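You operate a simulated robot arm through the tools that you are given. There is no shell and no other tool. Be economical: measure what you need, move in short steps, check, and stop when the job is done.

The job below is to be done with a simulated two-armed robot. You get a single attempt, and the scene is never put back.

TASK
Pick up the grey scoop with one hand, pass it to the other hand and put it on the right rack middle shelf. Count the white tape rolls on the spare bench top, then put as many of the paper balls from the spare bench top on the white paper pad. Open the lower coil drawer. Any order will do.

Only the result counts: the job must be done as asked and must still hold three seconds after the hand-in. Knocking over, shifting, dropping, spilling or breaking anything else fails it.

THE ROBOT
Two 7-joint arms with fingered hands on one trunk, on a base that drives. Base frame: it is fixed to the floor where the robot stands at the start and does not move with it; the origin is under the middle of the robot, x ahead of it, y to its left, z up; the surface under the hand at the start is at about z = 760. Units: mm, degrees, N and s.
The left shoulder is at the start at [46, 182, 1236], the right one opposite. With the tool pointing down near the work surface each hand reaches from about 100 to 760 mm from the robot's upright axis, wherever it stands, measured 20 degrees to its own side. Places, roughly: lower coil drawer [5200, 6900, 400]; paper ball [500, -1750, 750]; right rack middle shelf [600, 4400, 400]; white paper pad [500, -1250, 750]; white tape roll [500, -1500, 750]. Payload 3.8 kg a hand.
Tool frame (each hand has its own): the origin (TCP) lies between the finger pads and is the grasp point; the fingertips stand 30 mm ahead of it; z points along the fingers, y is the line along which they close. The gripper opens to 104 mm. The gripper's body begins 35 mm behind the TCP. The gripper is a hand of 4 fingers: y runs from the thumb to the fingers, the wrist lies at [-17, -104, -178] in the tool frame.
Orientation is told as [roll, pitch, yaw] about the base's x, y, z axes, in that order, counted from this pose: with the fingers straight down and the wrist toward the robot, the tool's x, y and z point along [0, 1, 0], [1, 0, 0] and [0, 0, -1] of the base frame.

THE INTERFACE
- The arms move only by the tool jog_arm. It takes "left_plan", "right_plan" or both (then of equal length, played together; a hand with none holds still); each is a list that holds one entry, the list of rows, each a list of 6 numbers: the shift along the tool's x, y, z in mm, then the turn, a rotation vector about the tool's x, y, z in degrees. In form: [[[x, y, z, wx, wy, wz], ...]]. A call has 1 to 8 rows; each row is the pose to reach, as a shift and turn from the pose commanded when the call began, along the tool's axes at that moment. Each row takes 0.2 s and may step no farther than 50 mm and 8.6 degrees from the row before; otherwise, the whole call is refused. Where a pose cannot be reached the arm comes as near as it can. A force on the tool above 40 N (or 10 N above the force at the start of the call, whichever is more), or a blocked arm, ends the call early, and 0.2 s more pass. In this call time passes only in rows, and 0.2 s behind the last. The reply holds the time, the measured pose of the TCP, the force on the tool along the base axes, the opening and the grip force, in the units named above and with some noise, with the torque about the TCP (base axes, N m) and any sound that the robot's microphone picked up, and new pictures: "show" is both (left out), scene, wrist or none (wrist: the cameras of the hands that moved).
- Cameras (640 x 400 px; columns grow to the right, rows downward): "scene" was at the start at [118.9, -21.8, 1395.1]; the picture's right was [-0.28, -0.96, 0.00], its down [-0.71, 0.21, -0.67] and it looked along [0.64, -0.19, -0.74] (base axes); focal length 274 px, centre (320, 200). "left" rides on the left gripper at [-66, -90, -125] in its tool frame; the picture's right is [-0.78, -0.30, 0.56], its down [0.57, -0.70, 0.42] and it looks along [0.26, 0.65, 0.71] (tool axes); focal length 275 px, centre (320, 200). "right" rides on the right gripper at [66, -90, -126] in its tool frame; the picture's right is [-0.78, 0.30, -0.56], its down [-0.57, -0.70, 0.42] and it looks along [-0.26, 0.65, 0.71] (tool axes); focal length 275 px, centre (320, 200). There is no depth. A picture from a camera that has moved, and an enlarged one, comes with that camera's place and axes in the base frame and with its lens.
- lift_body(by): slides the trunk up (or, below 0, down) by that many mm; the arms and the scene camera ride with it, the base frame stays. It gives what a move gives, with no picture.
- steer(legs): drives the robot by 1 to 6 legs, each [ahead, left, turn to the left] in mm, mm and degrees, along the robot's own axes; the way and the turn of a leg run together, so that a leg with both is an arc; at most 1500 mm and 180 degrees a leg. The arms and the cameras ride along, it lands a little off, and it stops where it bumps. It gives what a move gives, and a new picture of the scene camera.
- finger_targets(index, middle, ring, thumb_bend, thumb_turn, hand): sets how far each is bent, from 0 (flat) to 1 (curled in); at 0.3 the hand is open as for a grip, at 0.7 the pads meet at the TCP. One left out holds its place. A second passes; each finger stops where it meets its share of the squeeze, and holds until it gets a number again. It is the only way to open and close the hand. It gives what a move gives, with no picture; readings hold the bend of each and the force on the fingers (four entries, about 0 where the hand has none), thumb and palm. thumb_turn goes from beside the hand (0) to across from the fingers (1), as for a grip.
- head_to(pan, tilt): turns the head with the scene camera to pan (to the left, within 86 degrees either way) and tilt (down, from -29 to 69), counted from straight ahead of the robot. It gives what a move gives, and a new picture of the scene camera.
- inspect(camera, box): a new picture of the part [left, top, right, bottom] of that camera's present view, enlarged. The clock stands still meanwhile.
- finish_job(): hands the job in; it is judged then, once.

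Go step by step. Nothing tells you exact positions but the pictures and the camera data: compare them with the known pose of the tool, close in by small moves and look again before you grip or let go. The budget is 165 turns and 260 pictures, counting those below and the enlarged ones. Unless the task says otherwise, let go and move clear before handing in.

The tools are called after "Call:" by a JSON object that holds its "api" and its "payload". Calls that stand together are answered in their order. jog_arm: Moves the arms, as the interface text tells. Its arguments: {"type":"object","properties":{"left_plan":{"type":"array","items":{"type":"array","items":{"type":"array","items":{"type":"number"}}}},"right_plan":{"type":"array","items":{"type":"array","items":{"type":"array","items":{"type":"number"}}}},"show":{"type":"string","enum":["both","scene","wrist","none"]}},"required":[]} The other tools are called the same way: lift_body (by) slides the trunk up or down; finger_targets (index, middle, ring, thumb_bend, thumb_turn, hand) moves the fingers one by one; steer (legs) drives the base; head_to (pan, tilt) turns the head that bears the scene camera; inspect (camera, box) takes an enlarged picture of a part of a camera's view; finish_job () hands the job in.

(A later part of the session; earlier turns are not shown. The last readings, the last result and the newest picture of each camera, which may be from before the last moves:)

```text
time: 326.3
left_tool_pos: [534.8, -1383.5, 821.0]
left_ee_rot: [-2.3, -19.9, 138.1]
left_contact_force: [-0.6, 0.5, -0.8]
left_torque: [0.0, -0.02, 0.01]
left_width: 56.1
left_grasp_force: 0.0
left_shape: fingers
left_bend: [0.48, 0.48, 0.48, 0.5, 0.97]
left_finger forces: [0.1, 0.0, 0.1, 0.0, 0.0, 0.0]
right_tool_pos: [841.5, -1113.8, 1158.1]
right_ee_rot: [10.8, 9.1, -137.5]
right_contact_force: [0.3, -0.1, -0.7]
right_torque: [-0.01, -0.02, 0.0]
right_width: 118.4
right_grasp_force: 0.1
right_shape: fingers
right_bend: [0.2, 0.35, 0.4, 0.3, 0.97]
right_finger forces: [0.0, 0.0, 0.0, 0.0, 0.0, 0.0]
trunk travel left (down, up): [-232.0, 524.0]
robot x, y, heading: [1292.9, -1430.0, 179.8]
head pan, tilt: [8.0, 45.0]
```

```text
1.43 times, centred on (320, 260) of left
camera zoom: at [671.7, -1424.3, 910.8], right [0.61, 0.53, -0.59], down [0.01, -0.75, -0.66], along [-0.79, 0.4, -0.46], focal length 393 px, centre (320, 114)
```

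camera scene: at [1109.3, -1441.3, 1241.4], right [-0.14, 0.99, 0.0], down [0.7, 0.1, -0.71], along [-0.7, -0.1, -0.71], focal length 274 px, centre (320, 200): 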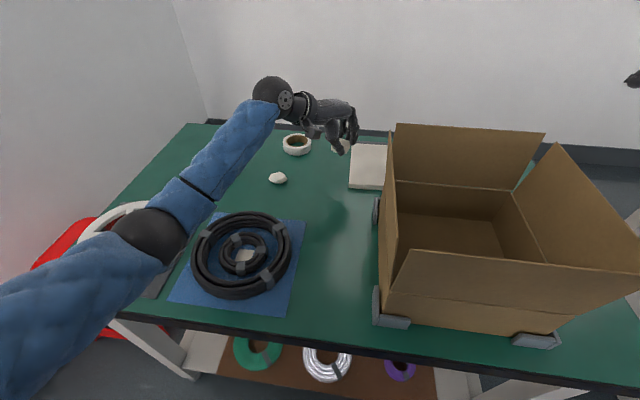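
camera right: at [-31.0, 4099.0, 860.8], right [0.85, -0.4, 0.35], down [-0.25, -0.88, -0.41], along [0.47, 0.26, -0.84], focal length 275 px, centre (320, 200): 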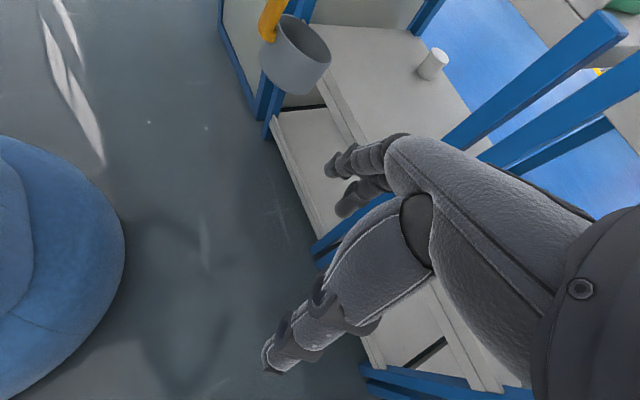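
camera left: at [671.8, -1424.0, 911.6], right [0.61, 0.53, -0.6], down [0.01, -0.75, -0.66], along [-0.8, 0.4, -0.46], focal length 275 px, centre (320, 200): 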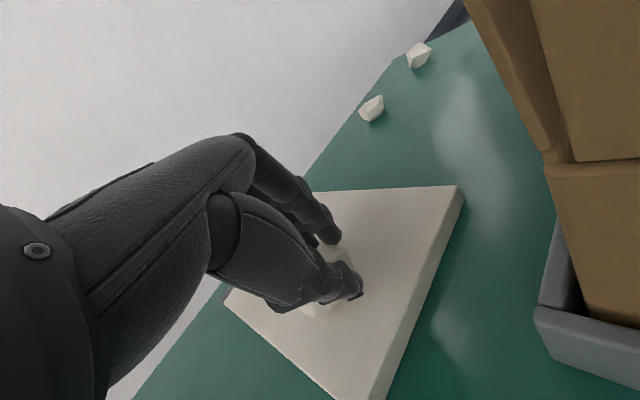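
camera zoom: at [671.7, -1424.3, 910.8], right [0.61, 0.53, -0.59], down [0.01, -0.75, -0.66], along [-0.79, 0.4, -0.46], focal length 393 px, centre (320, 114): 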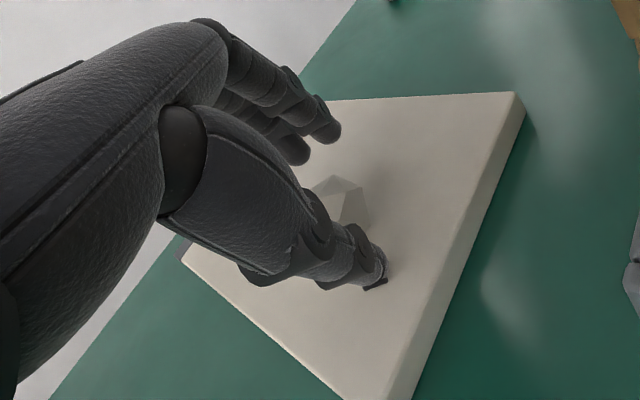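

The ball rests on the pad. Retract up.

Call:
{"api": "jog_arm", "payload": {"left_plan": [[[0, 0, -20, 0, 0, 0], [0, 0, -45, 0, 0, 0], [0, 0, -85, 0, 0, 0]]], "show": "wrist"}}

```text
time: 327.1
left_tool_pos: [554.9, -1405.9, 902.6]
left_ee_rot: [-2.3, -19.8, 138.0]
left_contact_force: [0.2, -0.6, -0.3]
left_torque: [0.02, 0.04, 0.0]
left_width: 55.8
left_grasp_force: 0.0
left_shape: fingers
left_bend: [0.48, 0.48, 0.48, 0.5, 0.97]
left_finger forces: [0.0, 0.0, 0.0, 0.0, 0.1, 0.0]
right_tool_pos: [842.6, -1115.0, 1159.3]
right_ee_rot: [10.8, 9.1, -137.5]
right_contact_force: [0.7, -0.2, -0.1]
right_torque: [0.02, 0.06, 0.02]
right_width: 118.2
right_grasp_force: 0.0
right_shape: fingers
right_bend: [0.2, 0.35, 0.4, 0.3, 0.97]
right_finger forces: [0.0, 0.1, 0.1, 0.1, 0.0, 0.1]
trunk travel left (down, up): [-232.0, 524.0]
robot x, y, heading: [1291.9, -1433.2, 180.0]
head pan, tilt: [8.0, 45.0]
camera left: at [690.9, -1446.4, 991.1], right [0.61, 0.53, -0.59], down [0.01, -0.75, -0.66], along [-0.79, 0.4, -0.46], focal length 275 px, centre (320, 200)
```

left: 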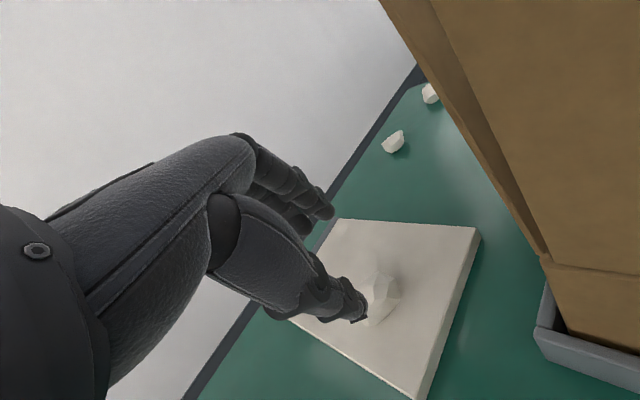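

First ball done. Now move over the second ball near [584,-1627], straightening the hand.

Call:
{"api": "jog_arm", "payload": {"left_plan": [[[24, -27, -8, 3.4, 0, 0], [48, -54, -16, 6.8, 0, 0], [73, -81, -24, 10, 0, 0], [97, -108, -32, 13.4, 0, 0], [121, -135, -40, 16.8, 0, 0], [145, -162, -48, 20, 0, 0]]], "show": "both"}}

```text
time: 328.5
left_tool_pos: [583.0, -1625.9, 884.9]
left_ee_rot: [-2.2, 0.1, 137.2]
left_contact_force: [-0.4, -0.3, -0.3]
left_torque: [0.02, -0.01, 0.03]
left_width: 55.9
left_grasp_force: 0.0
left_shape: fingers
left_bend: [0.48, 0.48, 0.48, 0.5, 0.97]
left_finger forces: [0.0, 0.0, 0.0, 0.0, 0.0, 0.0]
right_tool_pos: [842.5, -1114.8, 1158.3]
right_ee_rot: [10.8, 9.0, -137.5]
right_contact_force: [1.0, 0.0, 0.3]
right_torque: [-0.01, 0.01, -0.01]
right_width: 118.3
right_grasp_force: 0.1
right_shape: fingers
right_bend: [0.2, 0.35, 0.4, 0.3, 0.97]
right_finger forces: [0.0, 0.0, 0.1, 0.0, 0.1, 0.1]
trunk travel left (down, up): [-232.0, 524.0]
robot x, y, heading: [1290.7, -1434.0, 179.6]
head pan, tilt: [8.0, 45.0]
camera scene: at [1109.6, -1441.9, 1241.5], right [-0.14, 0.99, 0.0], down [0.7, 0.1, -0.71], along [-0.7, -0.1, -0.71], focal length 274 px, centre (320, 200)
camera left: at [690.0, -1641.6, 1013.2], right [0.76, 0.38, -0.53], down [0.14, -0.88, -0.45], along [-0.64, 0.27, -0.72], focal length 275 px, centre (320, 200)
```

scene: 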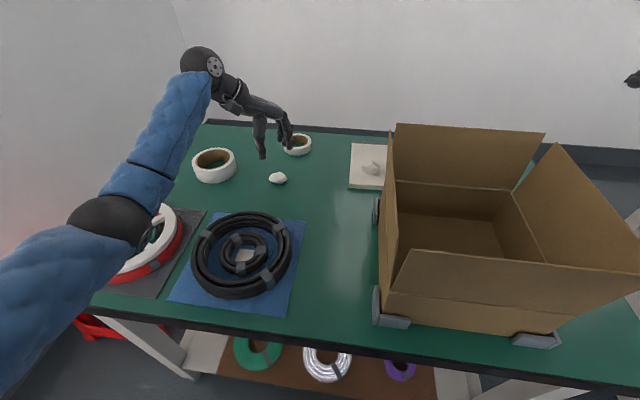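
left: 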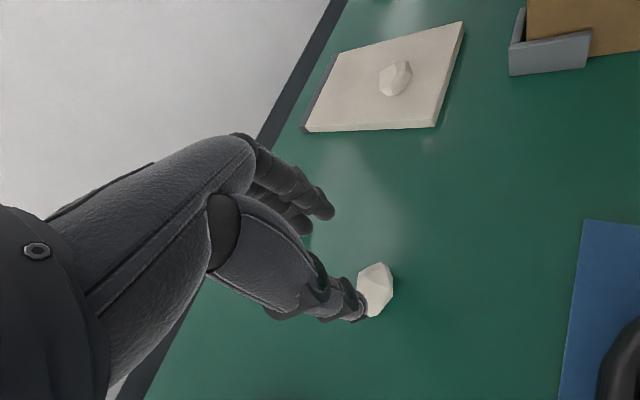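

Ball exactly under the TCP ([585,-1627]). Open a little more and descend.

Call:
{"api": "finger_targets", "payload": {"hand": "left", "index": 0.45, "middle": 0.45, "ring": 0.45, "thumb_bend": 0.45}}

Call:
{"api": "jog_arm", "payload": {"left_plan": [[[3, -1.5, 25, 0, 0, 0], [3, -1.5, 50, 0, 0, 0], [3, -1.5, 70, 0, 0, 0], [3, -1.5, 82, 0, 0, 0]]], "show": "wrist"}}

```text
time: 329.5
left_tool_pos: [582.8, -1624.7, 885.8]
left_ee_rot: [-2.2, 0.0, 137.4]
left_contact_force: [-0.4, -0.2, -0.1]
left_torque: [0.03, 0.02, 0.01]
left_width: 66.1
left_grasp_force: 0.1
left_shape: fingers
left_bend: [0.45, 0.45, 0.45, 0.45, 0.97]
left_finger forces: [0.0, 0.0, 0.1, 0.1, 0.1, 0.0]
right_tool_pos: [841.1, -1113.5, 1157.9]
right_ee_rot: [10.8, 9.2, -137.5]
right_contact_force: [0.0, -0.1, -0.6]
right_torque: [-0.01, 0.03, -0.02]
right_width: 118.4
right_grasp_force: 0.1
right_shape: fingers
right_bend: [0.2, 0.35, 0.4, 0.3, 0.97]
right_finger forces: [0.0, 0.0, 0.0, 0.0, 0.0, 0.0]
trunk travel left (down, up): [-232.0, 524.0]
robot x, y, heading: [1294.3, -1429.5, 180.1]
head pan, tilt: [8.0, 45.0]
```

```text
time: 330.5
left_tool_pos: [583.3, -1628.5, 802.7]
left_ee_rot: [-2.1, 0.2, 137.4]
left_contact_force: [0.1, -0.4, 0.0]
left_torque: [0.01, 0.0, 0.04]
left_width: 66.2
left_grasp_force: 0.0
left_shape: fingers
left_bend: [0.45, 0.45, 0.45, 0.45, 0.97]
left_finger forces: [0.0, 0.1, 0.1, 0.0, 0.1, 0.0]
right_tool_pos: [841.6, -1114.5, 1157.4]
right_ee_rot: [10.9, 9.1, -137.5]
right_contact_force: [0.1, 1.5, 0.6]
right_torque: [-0.01, 0.0, -0.04]
right_width: 118.5
right_grasp_force: 0.1
right_shape: fingers
right_bend: [0.2, 0.35, 0.4, 0.3, 0.97]
right_finger forces: [0.0, 0.0, 0.0, 0.0, 0.0, 0.0]
trunk travel left (down, up): [-232.0, 524.0]
robot x, y, heading: [1293.9, -1431.1, 179.7]
head pan, tilt: [8.0, 45.0]
camera left: at [690.7, -1643.6, 932.2], right [0.76, 0.38, -0.53], down [0.14, -0.88, -0.44], along [-0.64, 0.26, -0.72], focal length 275 px, centre (320, 200)
```

left: 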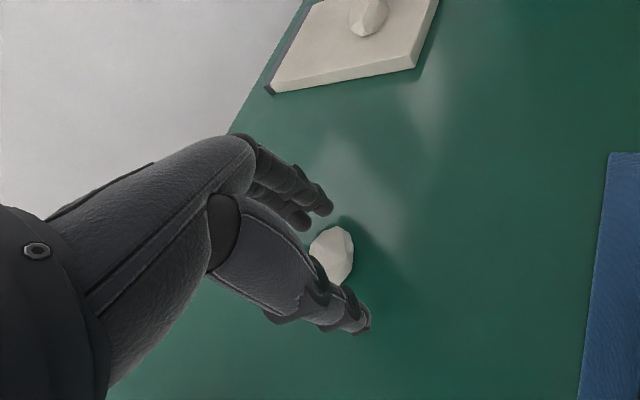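

Call:
{"api": "finger_targets", "payload": {"hand": "left", "index": 0.7, "middle": 0.7, "ring": 0.7, "thumb_bend": 0.67}}

Call:
{"api": "jog_arm", "payload": {"left_plan": [[[0, 0, -12, 0, 0, 0], [0, 0, -30, 0, 0, 0], [0, 0, -60, 0, 0, 0], [0, 0, -90, 0, 0, 0]]], "show": "wrist"}}

```text
time: 331.5
left_tool_pos: [582.8, -1626.8, 805.3]
left_ee_rot: [-2.0, 0.0, 137.3]
left_contact_force: [-0.8, 0.3, 3.1]
left_torque: [0.05, 0.05, -0.02]
left_width: 24.8
left_grasp_force: 8.5
left_shape: fingers
left_bend: [0.64, 0.65, 0.7, 0.6, 0.96]
left_finger forces: [3.7, 5.8, 0.1, 0.0, 7.7, 0.0]
right_tool_pos: [841.9, -1114.2, 1158.3]
right_ee_rot: [10.9, 9.2, -137.5]
right_contact_force: [-1.2, -0.1, -0.3]
right_torque: [0.01, -0.04, -0.01]
right_width: 118.8
right_grasp_force: 0.0
right_shape: fingers
right_bend: [0.2, 0.35, 0.4, 0.3, 0.97]
right_finger forces: [0.0, 0.1, 0.0, 0.0, 0.1, 0.0]
trunk travel left (down, up): [-232.0, 524.0]
robot x, y, heading: [1292.0, -1431.1, 180.1]
head pan, tilt: [8.0, 45.0]
```

```text
time: 332.5
left_tool_pos: [578.6, -1629.0, 897.2]
left_ee_rot: [-2.3, 0.1, 137.3]
left_contact_force: [-0.3, 0.4, 0.7]
left_torque: [0.02, 0.0, 0.01]
left_width: 7.0
left_grasp_force: 0.0
left_shape: fingers
left_bend: [0.7, 0.7, 0.7, 0.67, 0.97]
left_finger forces: [0.0, 0.0, 0.0, 0.0, 0.1, 0.0]
right_tool_pos: [842.8, -1114.1, 1158.2]
right_ee_rot: [10.9, 9.1, -137.4]
right_contact_force: [0.3, -0.1, -1.2]
right_torque: [-0.01, 0.02, 0.0]
right_width: 118.4
right_grasp_force: 0.1
right_shape: fingers
right_bend: [0.2, 0.35, 0.4, 0.3, 0.97]
right_finger forces: [0.1, 0.0, 0.0, 0.0, 0.1, 0.0]
trunk travel left (down, up): [-232.0, 524.0]
robot x, y, heading: [1294.0, -1429.2, 180.0]
head pan, tilt: [8.0, 45.0]
camera left: at [686.7, -1645.1, 1023.7], right [0.76, 0.38, -0.53], down [0.14, -0.88, -0.45], along [-0.64, 0.26, -0.72], focal length 275 px, centre (320, 200)
```

left: 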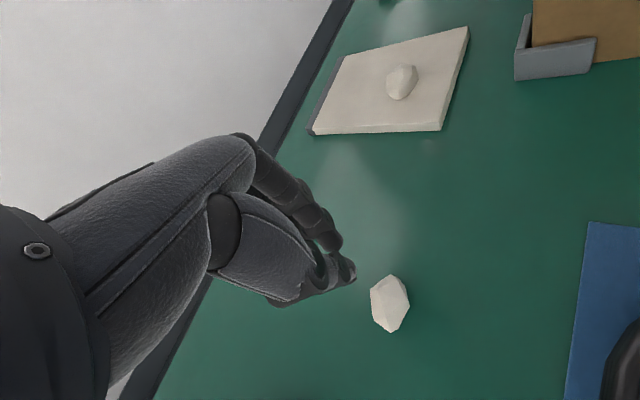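

The ball slipped out and rolled slightly to [593,-1639]; I gripped too high. Reopen, re-aim and go ~8 mm lower.

Call:
{"api": "finger_targets", "payload": {"hand": "left", "index": 0.45, "middle": 0.45, "ring": 0.45, "thumb_bend": 0.45}}

Call:
{"api": "jog_arm", "payload": {"left_plan": [[[2, -16, 25, 0, 0, 0], [2, -16, 50, 0, 0, 0], [2, -16, 75, 0, 0, 0], [2, -16, 90, 0, 0, 0], [2, -16, 99, 0, 0, 0]]], "show": "wrist"}}

Call:
{"api": "inspect", "payload": {"camera": "scene", "box": [200, 90, 340, 210]}}

```text
time: 333.5
left_tool_pos: [579.4, -1629.9, 896.1]
left_ee_rot: [-2.1, 0.1, 137.3]
left_contact_force: [-0.1, -0.6, -0.1]
left_torque: [0.0, -0.04, -0.04]
left_width: 66.4
left_grasp_force: 0.0
left_shape: fingers
left_bend: [0.45, 0.45, 0.45, 0.45, 0.97]
left_finger forces: [0.0, 0.1, 0.0, 0.0, 0.1, 0.1]
right_tool_pos: [842.5, -1114.4, 1158.3]
right_ee_rot: [11.0, 9.1, -137.5]
right_contact_force: [0.0, 0.5, 0.3]
right_torque: [0.0, 0.0, -0.02]
right_width: 118.7
right_grasp_force: 0.1
right_shape: fingers
right_bend: [0.2, 0.35, 0.4, 0.3, 0.97]
right_finger forces: [0.0, 0.1, 0.1, 0.1, 0.0, 0.0]
trunk travel left (down, up): [-232.0, 524.0]
robot x, y, heading: [1295.0, -1429.3, 180.2]
head pan, tilt: [8.0, 45.0]
```

```text
time: 334.7
left_tool_pos: [593.8, -1638.3, 795.2]
left_ee_rot: [-2.1, -0.1, 137.2]
left_contact_force: [-0.2, 0.3, 3.8]
left_torque: [0.05, 0.13, 0.01]
left_width: 66.3
left_grasp_force: 1.6
left_shape: fingers
left_bend: [0.45, 0.45, 0.45, 0.45, 0.97]
left_finger forces: [0.0, 3.6, 0.0, 0.0, 0.1, 0.0]
right_tool_pos: [841.9, -1114.5, 1159.3]
right_ee_rot: [10.8, 9.2, -137.5]
right_contact_force: [-0.2, 0.7, 0.8]
right_torque: [0.01, -0.02, 0.0]
right_width: 118.3
right_grasp_force: 0.0
right_shape: fingers
right_bend: [0.2, 0.35, 0.4, 0.3, 0.97]
right_finger forces: [0.0, 0.1, 0.1, 0.0, 0.0, 0.0]
trunk travel left (down, up): [-232.0, 524.0]
robot x, y, heading: [1294.6, -1434.7, 179.9]
head pan, tilt: [8.0, 45.0]
camera left: at [701.1, -1654.0, 922.5], right [0.76, 0.38, -0.53], down [0.14, -0.88, -0.45], along [-0.64, 0.27, -0.72], focal length 275 px, centre (320, 200)
```

left: 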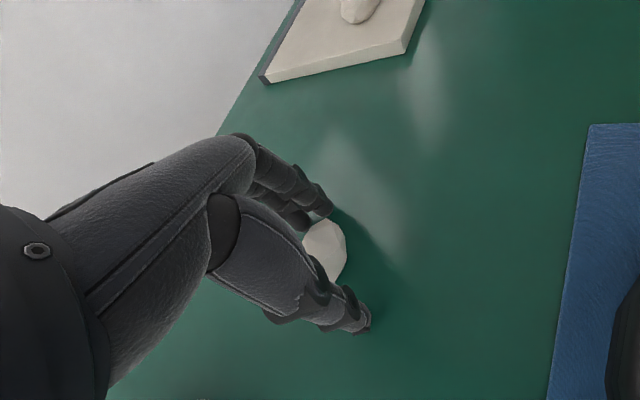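

```text
3.33 times, centred on (270, 150) of scene
camera zoom: at [1110.1, -1441.5, 1241.7], right [-0.14, 0.99, 0.0], down [0.7, 0.1, -0.71], along [-0.7, -0.1, -0.71], focal length 914 px, centre (487, 367)
```

zoom: 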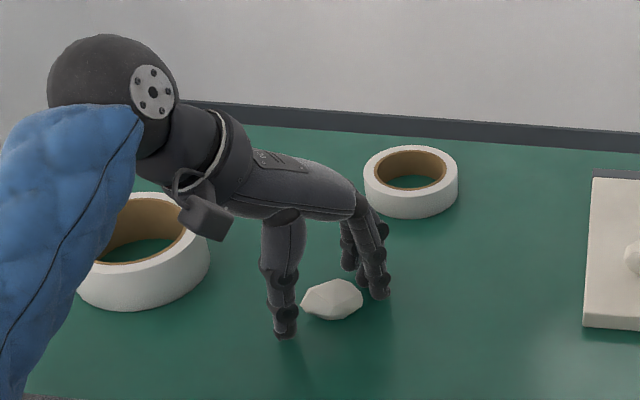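

Good alignment. Partially close, lower a few mm as the tips rise, then close fully.

Call:
{"api": "finger_targets", "payload": {"hand": "left", "index": 0.52, "middle": 0.52, "ring": 0.52, "thumb_bend": 0.54}}

Call:
{"api": "jog_arm", "payload": {"left_plan": [[[0, 0, 5, 0, 0, 0]]], "show": "none"}}

Call:
{"api": "finger_targets", "payload": {"hand": "left", "index": 0.72, "middle": 0.72, "ring": 0.72, "thumb_bend": 0.7}}

Call:
{"api": "inspect", "payload": {"camera": "left", "box": [200, 120, 440, 360]}}

```text
time: 335.7
left_tool_pos: [591.4, -1636.7, 795.5]
left_ee_rot: [-2.0, 0.0, 137.2]
left_contact_force: [-4.5, 0.6, 11.0]
left_torque: [0.19, 0.6, 0.02]
left_width: 46.4
left_grasp_force: 6.0
left_shape: fingers
left_bend: [0.52, 0.48, 0.52, 0.54, 0.97]
left_finger forces: [0.1, 11.0, 0.0, 0.1, 0.0, 0.0]
right_tool_pos: [842.2, -1114.5, 1158.6]
right_ee_rot: [10.9, 9.1, -137.6]
right_contact_force: [0.7, -0.9, 0.3]
right_torque: [0.0, 0.01, 0.01]
right_width: 118.4
right_grasp_force: 0.1
right_shape: fingers
right_bend: [0.2, 0.35, 0.4, 0.3, 0.97]
right_finger forces: [0.0, 0.1, 0.0, 0.0, 0.0, 0.1]
trunk travel left (down, up): [-232.0, 524.0]
robot x, y, heading: [1294.0, -1430.4, 180.0]
head pan, tilt: [8.0, 45.0]
```

```text
time: 336.1
left_tool_pos: [592.4, -1637.4, 795.0]
left_ee_rot: [-1.9, -0.5, 137.4]
left_contact_force: [-3.4, 1.9, 22.8]
left_torque: [0.42, 0.98, -0.02]
left_width: 46.6
left_grasp_force: 11.1
left_shape: fingers
left_bend: [0.52, 0.46, 0.52, 0.54, 0.97]
left_finger forces: [0.0, 23.4, 0.0, 0.0, 0.0, 0.0]
right_tool_pos: [843.6, -1113.7, 1159.9]
right_ee_rot: [10.8, 8.9, -137.6]
right_contact_force: [0.3, -1.1, -0.7]
right_torque: [0.02, 0.0, 0.0]
right_width: 118.6
right_grasp_force: 0.0
right_shape: fingers
right_bend: [0.2, 0.35, 0.4, 0.3, 0.97]
right_finger forces: [0.0, 0.0, 0.0, 0.0, 0.0, 0.0]
trunk travel left (down, up): [-232.0, 524.0]
robot x, y, heading: [1290.0, -1433.4, 180.0]
head pan, tilt: [8.0, 45.0]
```

```text
time: 337.1
left_tool_pos: [592.4, -1637.2, 794.1]
left_ee_rot: [-1.8, -0.4, 137.2]
left_contact_force: [-4.5, 4.4, 25.6]
left_torque: [0.52, 1.04, -0.14]
left_width: 0.0
left_grasp_force: 12.9
left_shape: fingers
left_bend: [0.72, 0.46, 0.72, 0.69, 0.97]
left_finger forces: [0.0, 24.4, 0.6, 0.0, 0.4, 0.0]
right_tool_pos: [843.8, -1112.9, 1160.1]
right_ee_rot: [10.8, 9.1, -137.5]
right_contact_force: [0.4, 0.9, -0.5]
right_torque: [-0.04, -0.04, 0.03]
right_width: 118.6
right_grasp_force: 0.0
right_shape: fingers
right_bend: [0.2, 0.35, 0.4, 0.3, 0.97]
right_finger forces: [0.1, 0.0, 0.0, 0.0, 0.0, 0.0]
trunk travel left (down, up): [-232.0, 524.0]
robot x, y, heading: [1293.0, -1431.4, 180.0]
head pan, tilt: [8.0, 45.0]
```

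```text
1.67 times, centred on (320, 240) of left
camera zoom: at [701.7, -1653.1, 920.5], right [0.75, 0.38, -0.54], down [0.13, -0.88, -0.45], along [-0.64, 0.27, -0.72], focal length 459 px, centre (320, 133)
```

zoom: 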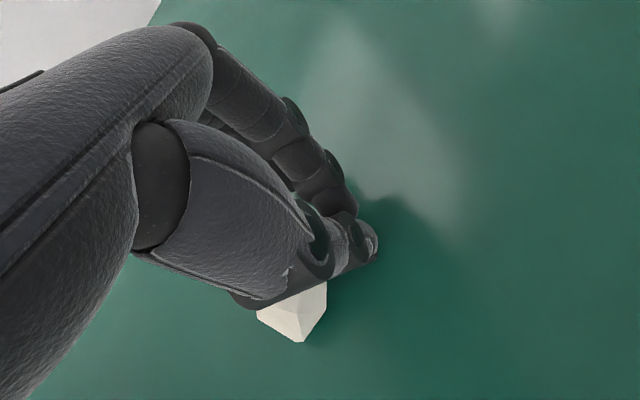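

The middle finger landed on top of the ball and pushed it aside. Open, raise, and look again.

Call:
{"api": "jog_arm", "payload": {"left_plan": [[[0, 0, -15, 0, 0, 0], [0, 0, -45, 0, 0, 0], [0, 0, -80, 0, 0, 0]]], "show": "none"}}

Call:
{"api": "finger_targets", "payload": {"hand": "left", "index": 0.42, "middle": 0.42, "ring": 0.42, "thumb_bend": 0.42}}

Call:
{"api": "inspect", "payload": {"camera": "left", "box": [200, 150, 520, 400]}}

Call:
{"api": "inspect", "payload": {"camera": "scene", "box": [200, 90, 340, 210]}}

```text
time: 337.9
left_tool_pos: [589.6, -1641.8, 871.4]
left_ee_rot: [-2.2, 0.1, 137.3]
left_contact_force: [-0.2, -0.1, -1.0]
left_torque: [0.01, 0.0, 0.01]
left_width: 0.0
left_grasp_force: 0.5
left_shape: fingers
left_bend: [0.72, 0.54, 0.72, 0.69, 0.97]
left_finger forces: [0.0, 0.0, 0.5, 0.0, 0.5, 0.0]
right_tool_pos: [841.5, -1114.8, 1158.8]
right_ee_rot: [10.8, 9.1, -137.5]
right_contact_force: [0.1, 0.6, 0.8]
right_torque: [0.0, 0.0, 0.0]
right_width: 118.6
right_grasp_force: 0.1
right_shape: fingers
right_bend: [0.2, 0.35, 0.4, 0.3, 0.97]
right_finger forces: [0.1, 0.0, 0.0, 0.1, 0.1, 0.0]
trunk travel left (down, up): [-232.0, 524.0]
robot x, y, heading: [1295.6, -1434.1, 179.7]
head pan, tilt: [8.0, 45.0]
```

```text
time: 338.9
left_tool_pos: [588.1, -1640.9, 871.9]
left_ee_rot: [-2.2, 0.0, 137.3]
left_contact_force: [0.0, 0.0, -0.1]
left_torque: [0.0, 0.05, -0.02]
left_width: 73.6
left_grasp_force: 0.0
left_shape: fingers
left_bend: [0.42, 0.42, 0.42, 0.42, 0.97]
left_finger forces: [0.0, 0.1, 0.1, 0.0, 0.0, 0.0]
right_tool_pos: [841.6, -1113.0, 1158.2]
right_ee_rot: [10.8, 9.1, -137.4]
right_contact_force: [-0.2, 0.1, -0.6]
right_torque: [0.0, -0.01, -0.01]
right_width: 118.7
right_grasp_force: 0.1
right_shape: fingers
right_bend: [0.2, 0.35, 0.4, 0.3, 0.97]
right_finger forces: [0.0, 0.0, 0.0, 0.1, 0.1, 0.1]
trunk travel left (down, up): [-232.0, 524.0]
robot x, y, heading: [1292.3, -1429.6, 179.8]
head pan, tilt: [8.0, 45.0]
```

```text
1.60 times, centred on (360, 275) of left
camera zoom: at [696.5, -1656.8, 999.3], right [0.76, 0.38, -0.53], down [0.14, -0.88, -0.45], along [-0.64, 0.26, -0.72], focal length 440 px, centre (256, 80)
```

zoom: 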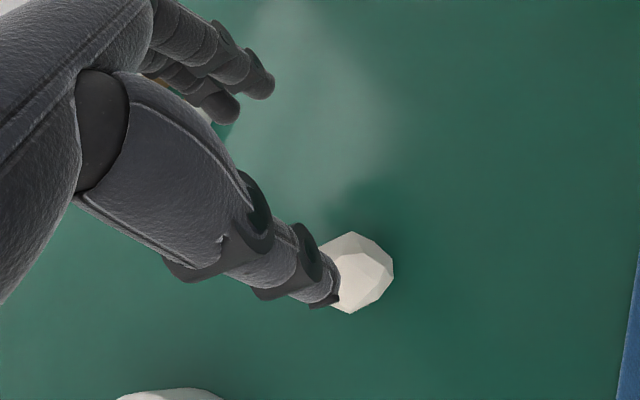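

```text
3.33 times, centred on (270, 150) of scene
camera zoom: at [1109.6, -1441.5, 1241.5], right [-0.14, 0.99, 0.0], down [0.7, 0.1, -0.71], along [-0.7, -0.1, -0.71], focal length 914 px, centre (487, 367)
```

zoom: 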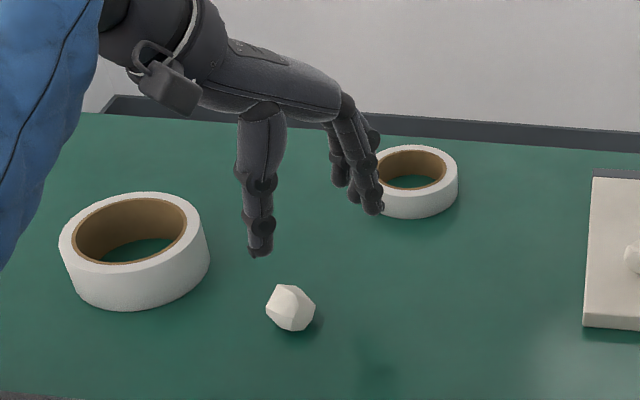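

The ball rolled upright to about [614,-1665]. Re-aim and descend.

Call:
{"api": "jog_arm", "payload": {"left_plan": [[[3.5, -34, 0, 0, 0, 0], [3.5, -34, 25, 0, 0, 0]]], "show": "wrist"}}

```text
time: 339.5
left_tool_pos: [613.6, -1664.0, 845.1]
left_ee_rot: [-2.2, 0.1, 137.2]
left_contact_force: [-0.7, 0.0, 0.1]
left_torque: [-0.01, 0.02, 0.0]
left_width: 74.3
left_grasp_force: 0.2
left_shape: fingers
left_bend: [0.42, 0.42, 0.42, 0.42, 0.97]
left_finger forces: [0.0, 0.0, 0.0, 0.1, 0.0, 0.0]
right_tool_pos: [841.9, -1114.3, 1157.9]
right_ee_rot: [10.9, 9.2, -137.4]
right_contact_force: [-0.1, 0.3, 0.4]
right_torque: [0.0, 0.0, 0.0]
right_width: 118.4
right_grasp_force: 0.0
right_shape: fingers
right_bend: [0.2, 0.35, 0.4, 0.3, 0.97]
right_finger forces: [0.0, 0.0, 0.0, 0.1, 0.0, 0.0]
trunk travel left (down, up): [-232.0, 524.0]
robot x, y, heading: [1292.0, -1428.1, 179.8]
head pan, tilt: [8.0, 45.0]
camera left: at [720.9, -1680.9, 973.5], right [0.76, 0.38, -0.53], down [0.14, -0.88, -0.45], along [-0.64, 0.27, -0.72], focal length 275 px, centre (320, 200)
```

left: 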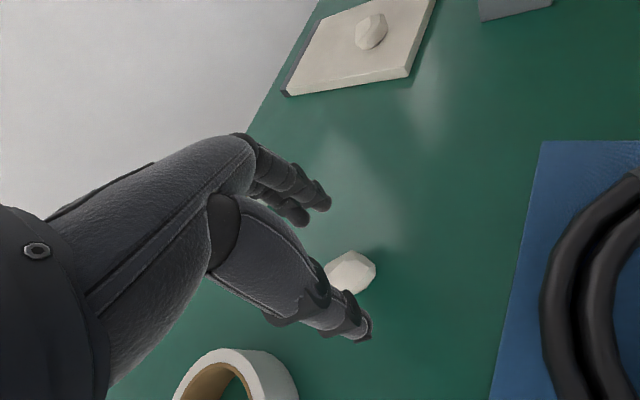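

Matches the earlier successful alignment. Descend 42 mm and close.

Call:
{"api": "jog_arm", "payload": {"left_plan": [[[0.5, 3.5, 15, 0, 0, 0], [0.5, 3.5, 30, 0, 0, 0], [0.5, 3.5, 42, 0, 0, 0]]], "show": "wrist"}}

Call:
{"api": "inspect", "payload": {"camera": "scene", "box": [200, 110, 340, 230]}}

```text
time: 340.3
left_tool_pos: [612.4, -1663.0, 803.1]
left_ee_rot: [-2.2, 0.1, 137.3]
left_contact_force: [-0.3, 0.0, -0.1]
left_torque: [0.01, 0.02, 0.01]
left_width: 73.9
left_grasp_force: 0.1
left_shape: fingers
left_bend: [0.42, 0.42, 0.42, 0.42, 0.97]
left_finger forces: [0.0, 0.0, 0.1, 0.0, 0.0, 0.1]
right_tool_pos: [841.6, -1114.6, 1159.1]
right_ee_rot: [10.9, 9.1, -137.5]
right_contact_force: [-0.3, 0.0, 0.5]
right_torque: [0.0, -0.01, 0.0]
right_width: 118.5
right_grasp_force: 0.0
right_shape: fingers
right_bend: [0.2, 0.35, 0.4, 0.3, 0.97]
right_finger forces: [0.1, 0.1, 0.1, 0.0, 0.1, 0.0]
trunk travel left (down, up): [-232.0, 524.0]
robot x, y, heading: [1296.8, -1428.4, 179.8]
head pan, tilt: [8.0, 45.0]
camera left: at [720.5, -1678.0, 930.4], right [0.76, 0.38, -0.53], down [0.14, -0.88, -0.45], along [-0.64, 0.26, -0.72], focal length 275 px, centre (320, 200)
```

left: 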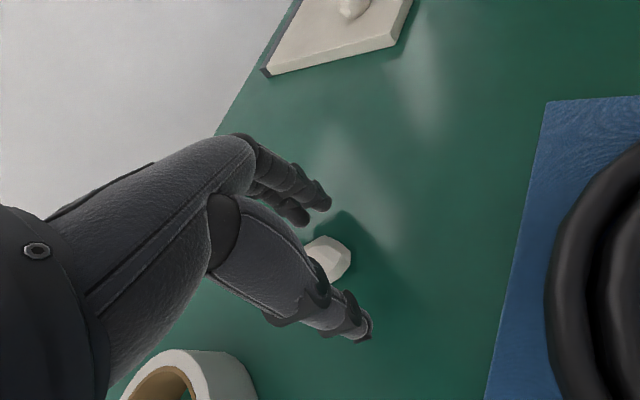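

```text
3.33 times, centred on (270, 170) of scene
camera zoom: at [1109.5, -1441.6, 1241.5], right [-0.14, 0.99, 0.0], down [0.7, 0.1, -0.71], along [-0.7, -0.1, -0.71], focal length 914 px, centre (487, 300)
```

zoom: 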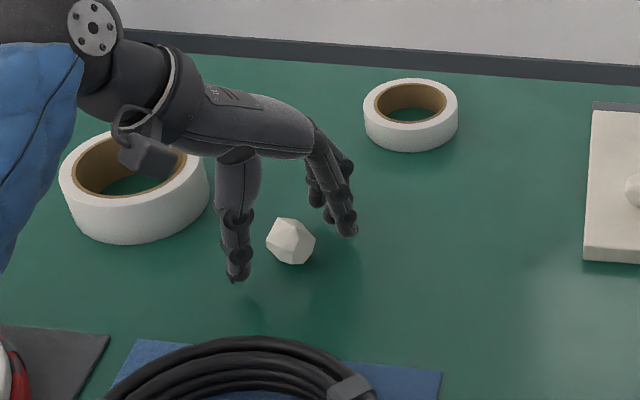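

Call:
{"api": "finger_targets", "payload": {"hand": "left", "index": 0.7, "middle": 0.7, "ring": 0.7, "thumb_bend": 0.68}}

Call:
{"api": "inspect", "payload": {"camera": "scene", "box": [200, 110, 340, 230]}}

```text
time: 341.3
left_tool_pos: [612.5, -1661.5, 804.1]
left_ee_rot: [-2.3, 0.0, 137.4]
left_contact_force: [-0.4, 0.3, 0.3]
left_torque: [0.01, 0.03, -0.01]
left_width: 17.0
left_grasp_force: 7.2
left_shape: fingers
left_bend: [0.68, 0.64, 0.69, 0.62, 0.95]
left_finger forces: [1.2, 5.7, 1.0, 0.0, 7.8, 0.1]
right_tool_pos: [841.8, -1114.2, 1157.9]
right_ee_rot: [10.9, 9.1, -137.5]
right_contact_force: [1.0, -0.6, -0.3]
right_torque: [0.01, -0.01, -0.01]
right_width: 118.7
right_grasp_force: 0.0
right_shape: fingers
right_bend: [0.2, 0.35, 0.4, 0.3, 0.97]
right_finger forces: [0.1, 0.0, 0.0, 0.0, 0.0, 0.0]
trunk travel left (down, up): [-232.0, 524.0]
robot x, y, heading: [1292.2, -1433.4, 179.8]
head pan, tilt: [8.0, 45.0]
```

```text
3.33 times, centred on (270, 170) of scene
camera zoom: at [1109.7, -1441.5, 1241.5], right [-0.14, 0.99, 0.0], down [0.7, 0.1, -0.71], along [-0.7, -0.1, -0.71], focal length 914 px, centre (487, 300)
```

zoom: 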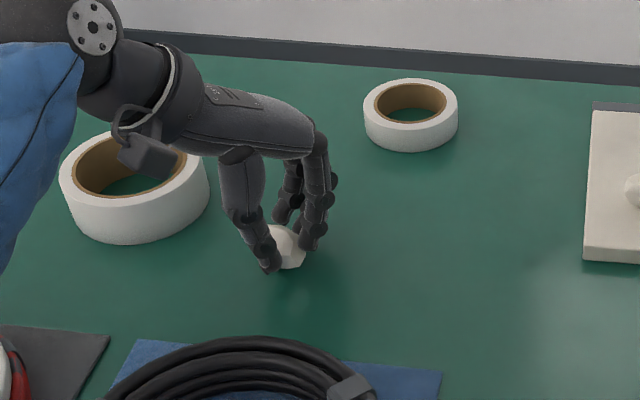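

Gripped at 7 N with low vertical force — good. Lift.

Call:
{"api": "jog_arm", "payload": {"left_plan": [[[0, 0, -10, 0, 0, 0], [0, 0, -25, 0, 0, 0], [0, 0, -50, 0, 0, 0], [0, 0, -80, 0, 0, 0], [0, 0, -100, 0, 0, 0]]], "show": "wrist"}}

```text
time: 342.5
left_tool_pos: [608.1, -1662.8, 904.6]
left_ee_rot: [-2.1, -0.1, 137.3]
left_contact_force: [-0.3, -0.5, -0.2]
left_torque: [-0.02, 0.02, -0.04]
left_width: 5.5
left_grasp_force: 0.1
left_shape: fingers
left_bend: [0.7, 0.7, 0.7, 0.68, 0.97]
left_finger forces: [0.0, 0.1, 0.0, 0.0, 0.1, 0.0]
right_tool_pos: [842.0, -1114.8, 1159.1]
right_ee_rot: [10.9, 9.1, -137.5]
right_contact_force: [0.0, -0.2, 0.0]
right_torque: [0.04, -0.02, -0.03]
right_width: 118.6
right_grasp_force: 0.1
right_shape: fingers
right_bend: [0.2, 0.35, 0.4, 0.3, 0.97]
right_finger forces: [0.0, 0.0, 0.0, 0.1, 0.0, 0.0]
trunk travel left (down, up): [-232.0, 524.0]
robot x, y, heading: [1292.9, -1432.5, 180.0]
head pan, tilt: [8.0, 45.0]
camera left: at [716.2, -1679.5, 1032.1], right [0.76, 0.38, -0.53], down [0.14, -0.88, -0.45], along [-0.64, 0.26, -0.72], focal length 275 px, centre (320, 200)
```

left: 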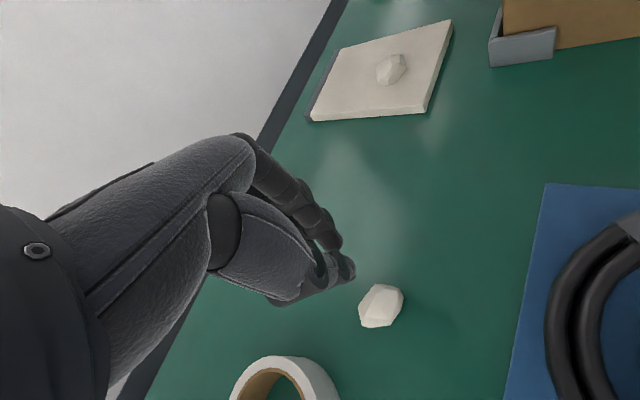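

It slipped again, since the pinch was only on its top. Now ball at about [612,-1677]; this time I go to z≈795 with the hand wider open.

Call:
{"api": "finger_targets", "payload": {"hand": "left", "index": 0.4, "middle": 0.4, "ring": 0.4, "thumb_bend": 0.42}}

Call:
{"api": "jog_arm", "payload": {"left_plan": [[[12, -11, 20, 0, 0, 0], [12, -11, 45, 0, 0, 0], [12, -11, 75, 0, 0, 0], [12, -11, 92, 0, 0, 0]]], "show": "wrist"}}

Call:
{"api": "inspect", "payload": {"camera": "scene", "box": [200, 110, 340, 230]}}

```text
time: 343.5
left_tool_pos: [608.9, -1663.5, 903.9]
left_ee_rot: [-2.1, 0.2, 137.3]
left_contact_force: [1.0, 0.5, -0.6]
left_torque: [0.0, 0.0, 0.03]
left_width: 76.4
left_grasp_force: 0.0
left_shape: fingers
left_bend: [0.4, 0.4, 0.4, 0.42, 0.97]
left_finger forces: [0.0, 0.1, 0.1, 0.0, 0.0, 0.0]
right_tool_pos: [841.9, -1113.8, 1157.8]
right_ee_rot: [10.9, 9.1, -137.4]
right_contact_force: [0.4, -0.3, -1.0]
right_torque: [0.02, 0.01, 0.0]
right_width: 118.6
right_grasp_force: 0.1
right_shape: fingers
right_bend: [0.2, 0.35, 0.4, 0.3, 0.97]
right_finger forces: [0.0, 0.1, 0.0, 0.1, 0.0, 0.0]
trunk travel left (down, up): [-232.0, 524.0]
robot x, y, heading: [1289.2, -1429.4, 179.8]
head pan, tilt: [8.0, 45.0]
```

```text
time: 344.5
left_tool_pos: [610.9, -1679.9, 809.7]
left_ee_rot: [-2.2, 0.1, 137.2]
left_contact_force: [0.8, 0.1, -0.1]
left_torque: [-0.03, 0.04, -0.01]
left_width: 76.6
left_grasp_force: 0.0
left_shape: fingers
left_bend: [0.4, 0.4, 0.4, 0.42, 0.97]
left_finger forces: [0.0, 0.0, 0.1, 0.1, 0.0, 0.0]
right_tool_pos: [841.5, -1114.4, 1158.6]
right_ee_rot: [10.9, 9.2, -137.5]
right_contact_force: [-0.8, -0.4, 0.6]
right_torque: [0.01, 0.01, -0.01]
right_width: 118.5
right_grasp_force: 0.1
right_shape: fingers
right_bend: [0.2, 0.35, 0.4, 0.3, 0.97]
right_finger forces: [0.0, 0.0, 0.0, 0.1, 0.0, 0.1]
trunk travel left (down, up): [-232.0, 524.0]
robot x, y, heading: [1296.8, -1435.7, 179.8]
head pan, tilt: [8.0, 45.0]
camera left: at [719.3, -1695.6, 937.8], right [0.76, 0.38, -0.53], down [0.14, -0.88, -0.45], along [-0.64, 0.26, -0.72], focal length 275 px, centre (320, 200)
```

left: 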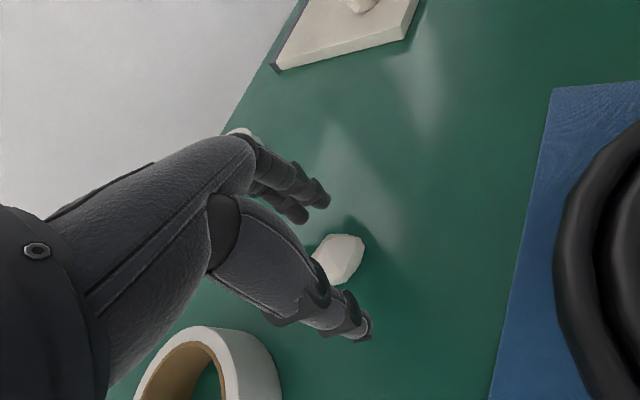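

```text
3.33 times, centred on (270, 170) of scene
camera zoom: at [1109.6, -1441.6, 1241.5], right [-0.14, 0.99, 0.0], down [0.7, 0.1, -0.71], along [-0.7, -0.1, -0.71], focal length 914 px, centre (487, 300)
```

zoom: 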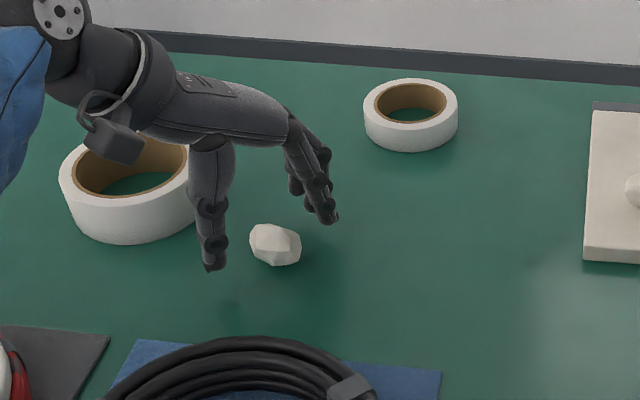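

Call:
{"api": "jog_arm", "payload": {"left_plan": [[[-4, 0, 5, 0, 0, 0], [-4, 0, 10, 0, 0, 0], [-4, 0, 15, 0, 0, 0]]], "show": "wrist"}}

```text
time: 345.3
left_tool_pos: [615.2, -1676.2, 796.1]
left_ee_rot: [-2.3, 0.0, 137.3]
left_contact_force: [-0.2, 0.2, -0.8]
left_torque: [0.0, -0.02, -0.04]
left_width: 76.5
left_grasp_force: 0.1
left_shape: fingers
left_bend: [0.4, 0.4, 0.4, 0.42, 0.97]
left_finger forces: [0.0, 0.1, 0.1, 0.1, 0.0, 0.0]
right_tool_pos: [840.5, -1114.8, 1157.3]
right_ee_rot: [10.8, 9.0, -137.6]
right_contact_force: [0.3, 0.2, 0.3]
right_torque: [-0.01, 0.0, -0.01]
right_width: 118.5
right_grasp_force: 0.0
right_shape: fingers
right_bend: [0.2, 0.35, 0.4, 0.3, 0.97]
right_finger forces: [0.0, 0.0, 0.0, 0.0, 0.1, 0.1]
trunk travel left (down, up): [-232.0, 524.0]
robot x, y, heading: [1290.7, -1431.5, 179.9]
head pan, tilt: [8.0, 45.0]
camera left: at [723.3, -1692.1, 923.2], right [0.76, 0.38, -0.53], down [0.14, -0.88, -0.45], along [-0.64, 0.27, -0.72], focal length 275 px, centre (320, 200)
```

left: 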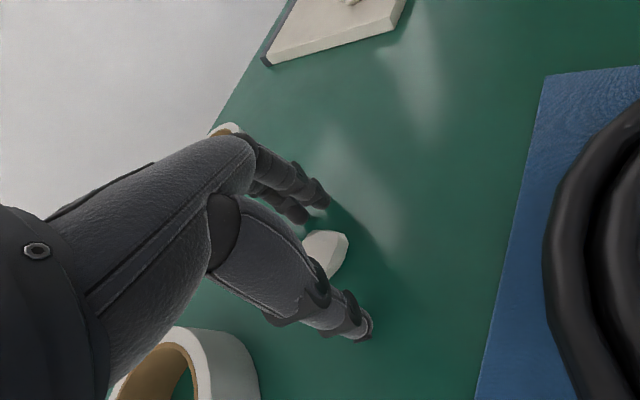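

No contact yet; lower 6 mm more, then close.

Call:
{"api": "jog_arm", "payload": {"left_plan": [[[0, 0, 3, 0, 0, 0], [0, 0, 6, 0, 0, 0]]], "show": "none"}}

Call:
{"api": "finger_targets", "payload": {"hand": "left", "index": 0.7, "middle": 0.7, "ring": 0.7, "thumb_bend": 0.68}}

Call:
{"api": "inspect", "payload": {"camera": "scene", "box": [200, 110, 340, 230]}}

```text
time: 345.9
left_tool_pos: [614.6, -1676.4, 793.8]
left_ee_rot: [-1.9, -0.4, 137.3]
left_contact_force: [0.2, -1.7, 13.9]
left_torque: [0.26, 0.66, 0.08]
left_width: 76.5
left_grasp_force: 7.2
left_shape: fingers
left_bend: [0.4, 0.39, 0.4, 0.42, 0.97]
left_finger forces: [0.0, 14.2, 0.0, 0.0, 0.1, 0.0]
right_tool_pos: [843.8, -1114.2, 1159.8]
right_ee_rot: [10.9, 9.0, -137.6]
right_contact_force: [0.5, 0.4, 0.2]
right_torque: [0.0, -0.04, 0.01]
right_width: 118.5
right_grasp_force: 0.0
right_shape: fingers
right_bend: [0.2, 0.35, 0.4, 0.3, 0.97]
right_finger forces: [0.0, 0.1, 0.0, 0.0, 0.0, 0.1]
trunk travel left (down, up): [-232.0, 524.0]
robot x, y, heading: [1290.9, -1428.7, 179.9]
head pan, tilt: [8.0, 45.0]
```

```text
time: 346.9
left_tool_pos: [614.6, -1674.5, 794.3]
left_ee_rot: [-1.8, -0.5, 137.3]
left_contact_force: [-7.6, 0.0, 23.5]
left_torque: [0.51, 1.28, 0.12]
left_width: 15.5
left_grasp_force: 16.9
left_shape: fingers
left_bend: [0.66, 0.41, 0.67, 0.65, 0.96]
left_finger forces: [2.8, 23.2, 3.0, 0.0, 5.1, 0.0]
right_tool_pos: [842.2, -1113.7, 1159.4]
right_ee_rot: [10.9, 9.0, -137.4]
right_contact_force: [0.0, 0.2, -0.8]
right_torque: [0.0, 0.01, 0.01]
right_width: 118.6
right_grasp_force: 0.0
right_shape: fingers
right_bend: [0.2, 0.35, 0.4, 0.3, 0.97]
right_finger forces: [0.0, 0.0, 0.1, 0.0, 0.0, 0.1]
trunk travel left (down, up): [-232.0, 524.0]
robot x, y, heading: [1294.2, -1431.4, 180.0]
head pan, tilt: [8.0, 45.0]
```

```text
3.33 times, centred on (270, 170) of scene
camera zoom: at [1111.4, -1440.7, 1241.9], right [-0.14, 0.99, 0.0], down [0.7, 0.1, -0.71], along [-0.7, -0.1, -0.71], focal length 914 px, centre (487, 300)
```

zoom: 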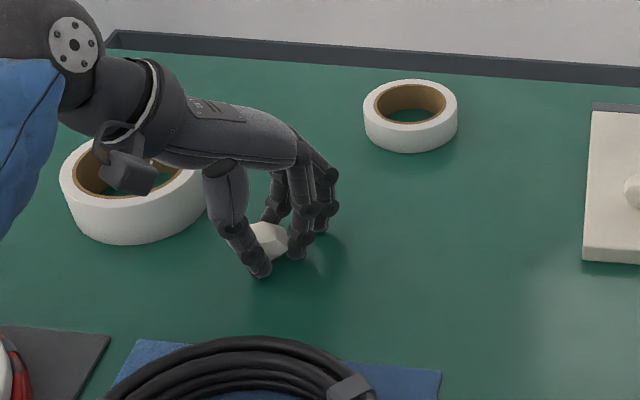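

The middle finger rests on the table while index, ring and thumb hold the ball. Lift slowly; the middle finger should close onto it.

Call:
{"api": "jog_arm", "payload": {"left_plan": [[[0, 0, -2, 0, 0, 0], [0, 0, -5, 0, 0, 0]]], "show": "none"}}

Call:
{"api": "finger_targets", "payload": {"hand": "left", "index": 0.75, "middle": 0.75, "ring": 0.75, "thumb_bend": 0.72}}

Call:
{"api": "jog_arm", "payload": {"left_plan": [[[0, 0, -8, 0, 0, 0], [0, 0, -20, 0, 0, 0], [0, 0, -40, 0, 0, 0], [0, 0, -70, 0, 0, 0]]], "show": "wrist"}}

```text
time: 347.5
left_tool_pos: [613.7, -1676.2, 795.2]
left_ee_rot: [-2.1, 0.0, 137.3]
left_contact_force: [-6.2, 2.2, 12.9]
left_torque: [0.29, 0.82, 0.09]
left_width: 15.3
left_grasp_force: 12.6
left_shape: fingers
left_bend: [0.66, 0.41, 0.67, 0.65, 0.96]
left_finger forces: [2.8, 13.1, 2.9, 0.0, 5.1, 0.0]
right_tool_pos: [841.9, -1115.2, 1158.5]
right_ee_rot: [11.0, 9.1, -137.6]
right_contact_force: [0.2, -1.0, 0.4]
right_torque: [-0.02, 0.02, 0.02]
right_width: 118.4
right_grasp_force: 0.1
right_shape: fingers
right_bend: [0.2, 0.35, 0.4, 0.3, 0.97]
right_finger forces: [0.0, 0.1, 0.0, 0.0, 0.0, 0.1]
trunk travel left (down, up): [-232.0, 524.0]
robot x, y, heading: [1294.8, -1432.0, 179.9]
head pan, tilt: [8.0, 45.0]
```

```text
time: 348.5
left_tool_pos: [614.2, -1675.4, 794.8]
left_ee_rot: [-2.1, -0.1, 137.3]
left_contact_force: [-5.7, 0.8, 11.3]
left_torque: [0.24, 0.71, 0.14]
left_width: 0.3
left_grasp_force: 19.5
left_shape: fingers
left_bend: [0.75, 0.41, 0.74, 0.69, 0.94]
left_finger forces: [3.6, 11.0, 12.7, 0.0, 11.5, 0.0]
right_tool_pos: [841.8, -1113.7, 1158.4]
right_ee_rot: [10.8, 9.1, -137.5]
right_contact_force: [0.0, 0.3, 1.2]
right_torque: [0.02, 0.01, 0.0]
right_width: 118.7
right_grasp_force: 0.2
right_shape: fingers
right_bend: [0.2, 0.35, 0.4, 0.3, 0.97]
right_finger forces: [0.1, 0.0, 0.0, 0.0, 0.0, 0.1]
trunk travel left (down, up): [-232.0, 524.0]
robot x, y, heading: [1292.3, -1433.1, 180.0]
head pan, tilt: [8.0, 45.0]
```

```text
time: 349.5
left_tool_pos: [614.4, -1675.2, 864.5]
left_ee_rot: [-2.2, 0.1, 137.3]
left_contact_force: [0.2, 0.5, -0.4]
left_torque: [0.01, -0.01, -0.02]
left_width: 0.2
left_grasp_force: 13.7
left_shape: fingers
left_bend: [0.75, 0.49, 0.74, 0.69, 0.94]
left_finger forces: [3.5, 0.0, 12.7, 0.0, 11.4, 0.0]
right_tool_pos: [842.6, -1114.9, 1158.7]
right_ee_rot: [10.9, 9.1, -137.5]
right_contact_force: [0.2, 0.6, 0.1]
right_torque: [-0.02, 0.04, -0.05]
right_width: 118.4
right_grasp_force: 0.2
right_shape: fingers
right_bend: [0.2, 0.35, 0.4, 0.3, 0.97]
right_finger forces: [0.0, 0.0, 0.0, 0.0, 0.1, 0.1]
trunk travel left (down, up): [-232.0, 524.0]
robot x, y, heading: [1289.2, -1428.2, 180.0]
head pan, tilt: [8.0, 45.0]
camera left: at [723.1, -1692.3, 992.0], right [0.76, 0.38, -0.53], down [0.14, -0.89, -0.44], along [-0.64, 0.26, -0.72], focal length 275 px, centre (320, 200)
```

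left: 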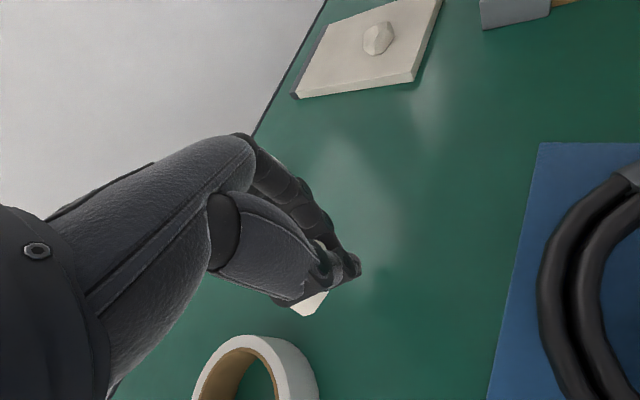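

Call:
{"api": "inspect", "payload": {"camera": "scene", "box": [200, 90, 340, 210]}}

```text
3.33 times, centred on (270, 150) of scene
camera zoom: at [1109.9, -1441.4, 1241.6], right [-0.14, 0.99, 0.0], down [0.7, 0.1, -0.71], along [-0.7, -0.1, -0.71], focal length 914 px, centre (487, 367)
```

zoom: 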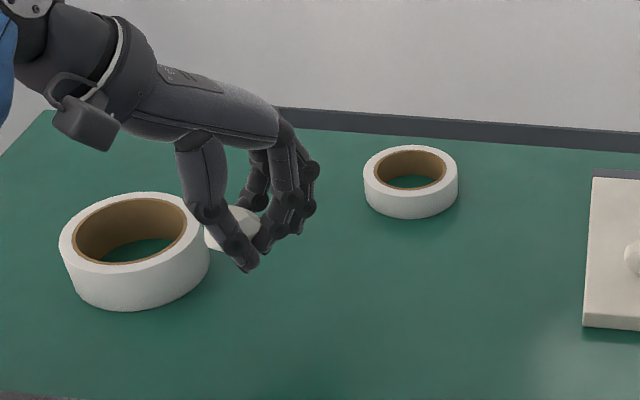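

The ball is lifted, held off-centre between ring finger and thumb. I carry it toward the pad's far-left part (away from the first ball), tilting the hand for reach.

Call:
{"api": "jog_arm", "payload": {"left_plan": [[[-10, 20, -30, 0, 0, 0], [-30, 51, -66, -6, 0, 0], [-50, 82, -66, -12, 0, 0], [-69, 112, -66, -18, 0, 0], [-88, 142, -66, -24, 0, 0], [-107, 172, -66, -30, 0, 0]]], "show": "both"}}

```text
refused: row 2 steps farther than a row can; nothing moved
```

Call:
{"api": "jog_arm", "payload": {"left_plan": [[[-5, 8, -40, 0, 0, 0], [-22, 36, -66, -5, 0, 0], [-43, 70, -66, -11, 0, 0], [-64, 104, -66, -17, 0, 0], [-86, 138, -66, -24, 0, 0], [-107, 172, -66, -30, 0, 0]]], "show": "both"}}

```text
time: 350.9
left_tool_pos: [556.1, -1482.5, 932.4]
left_ee_rot: [-2.6, -30.0, 138.6]
left_contact_force: [0.2, 0.9, -1.0]
left_torque: [0.02, 0.01, 0.01]
left_width: 0.0
left_grasp_force: 13.2
left_shape: fingers
left_bend: [0.75, 0.49, 0.74, 0.69, 0.94]
left_finger forces: [3.4, 0.1, 12.2, 0.0, 11.0, 0.0]
right_tool_pos: [841.8, -1113.3, 1157.6]
right_ee_rot: [10.9, 9.1, -137.5]
right_contact_force: [-0.5, -0.1, 0.2]
right_torque: [-0.03, -0.03, -0.04]
right_width: 118.5
right_grasp_force: 0.2
right_shape: fingers
right_bend: [0.2, 0.35, 0.4, 0.3, 0.97]
right_finger forces: [0.0, 0.0, 0.0, 0.1, 0.1, 0.1]
trunk travel left (down, up): [-232.0, 524.0]
robot x, y, heading: [1293.4, -1427.5, 179.9]
head pan, tilt: [8.0, 45.0]
camera scene: at [1109.4, -1441.1, 1241.5], right [-0.14, 0.99, 0.0], down [0.7, 0.1, -0.71], along [-0.7, -0.1, -0.71], focal length 274 px, centre (320, 200)
camera left: at [703.6, -1532.4, 998.7], right [0.53, 0.6, -0.6], down [-0.08, -0.67, -0.74], along [-0.85, 0.44, -0.3], focal length 275 px, centre (320, 200)
```

scene: 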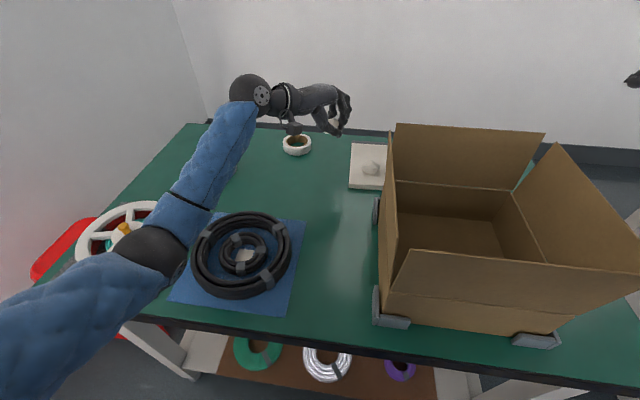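
left: 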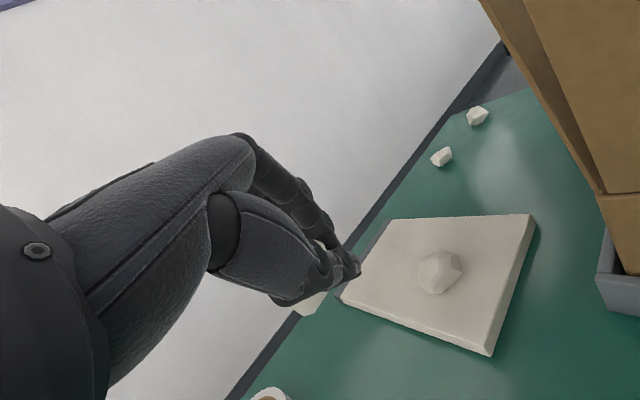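

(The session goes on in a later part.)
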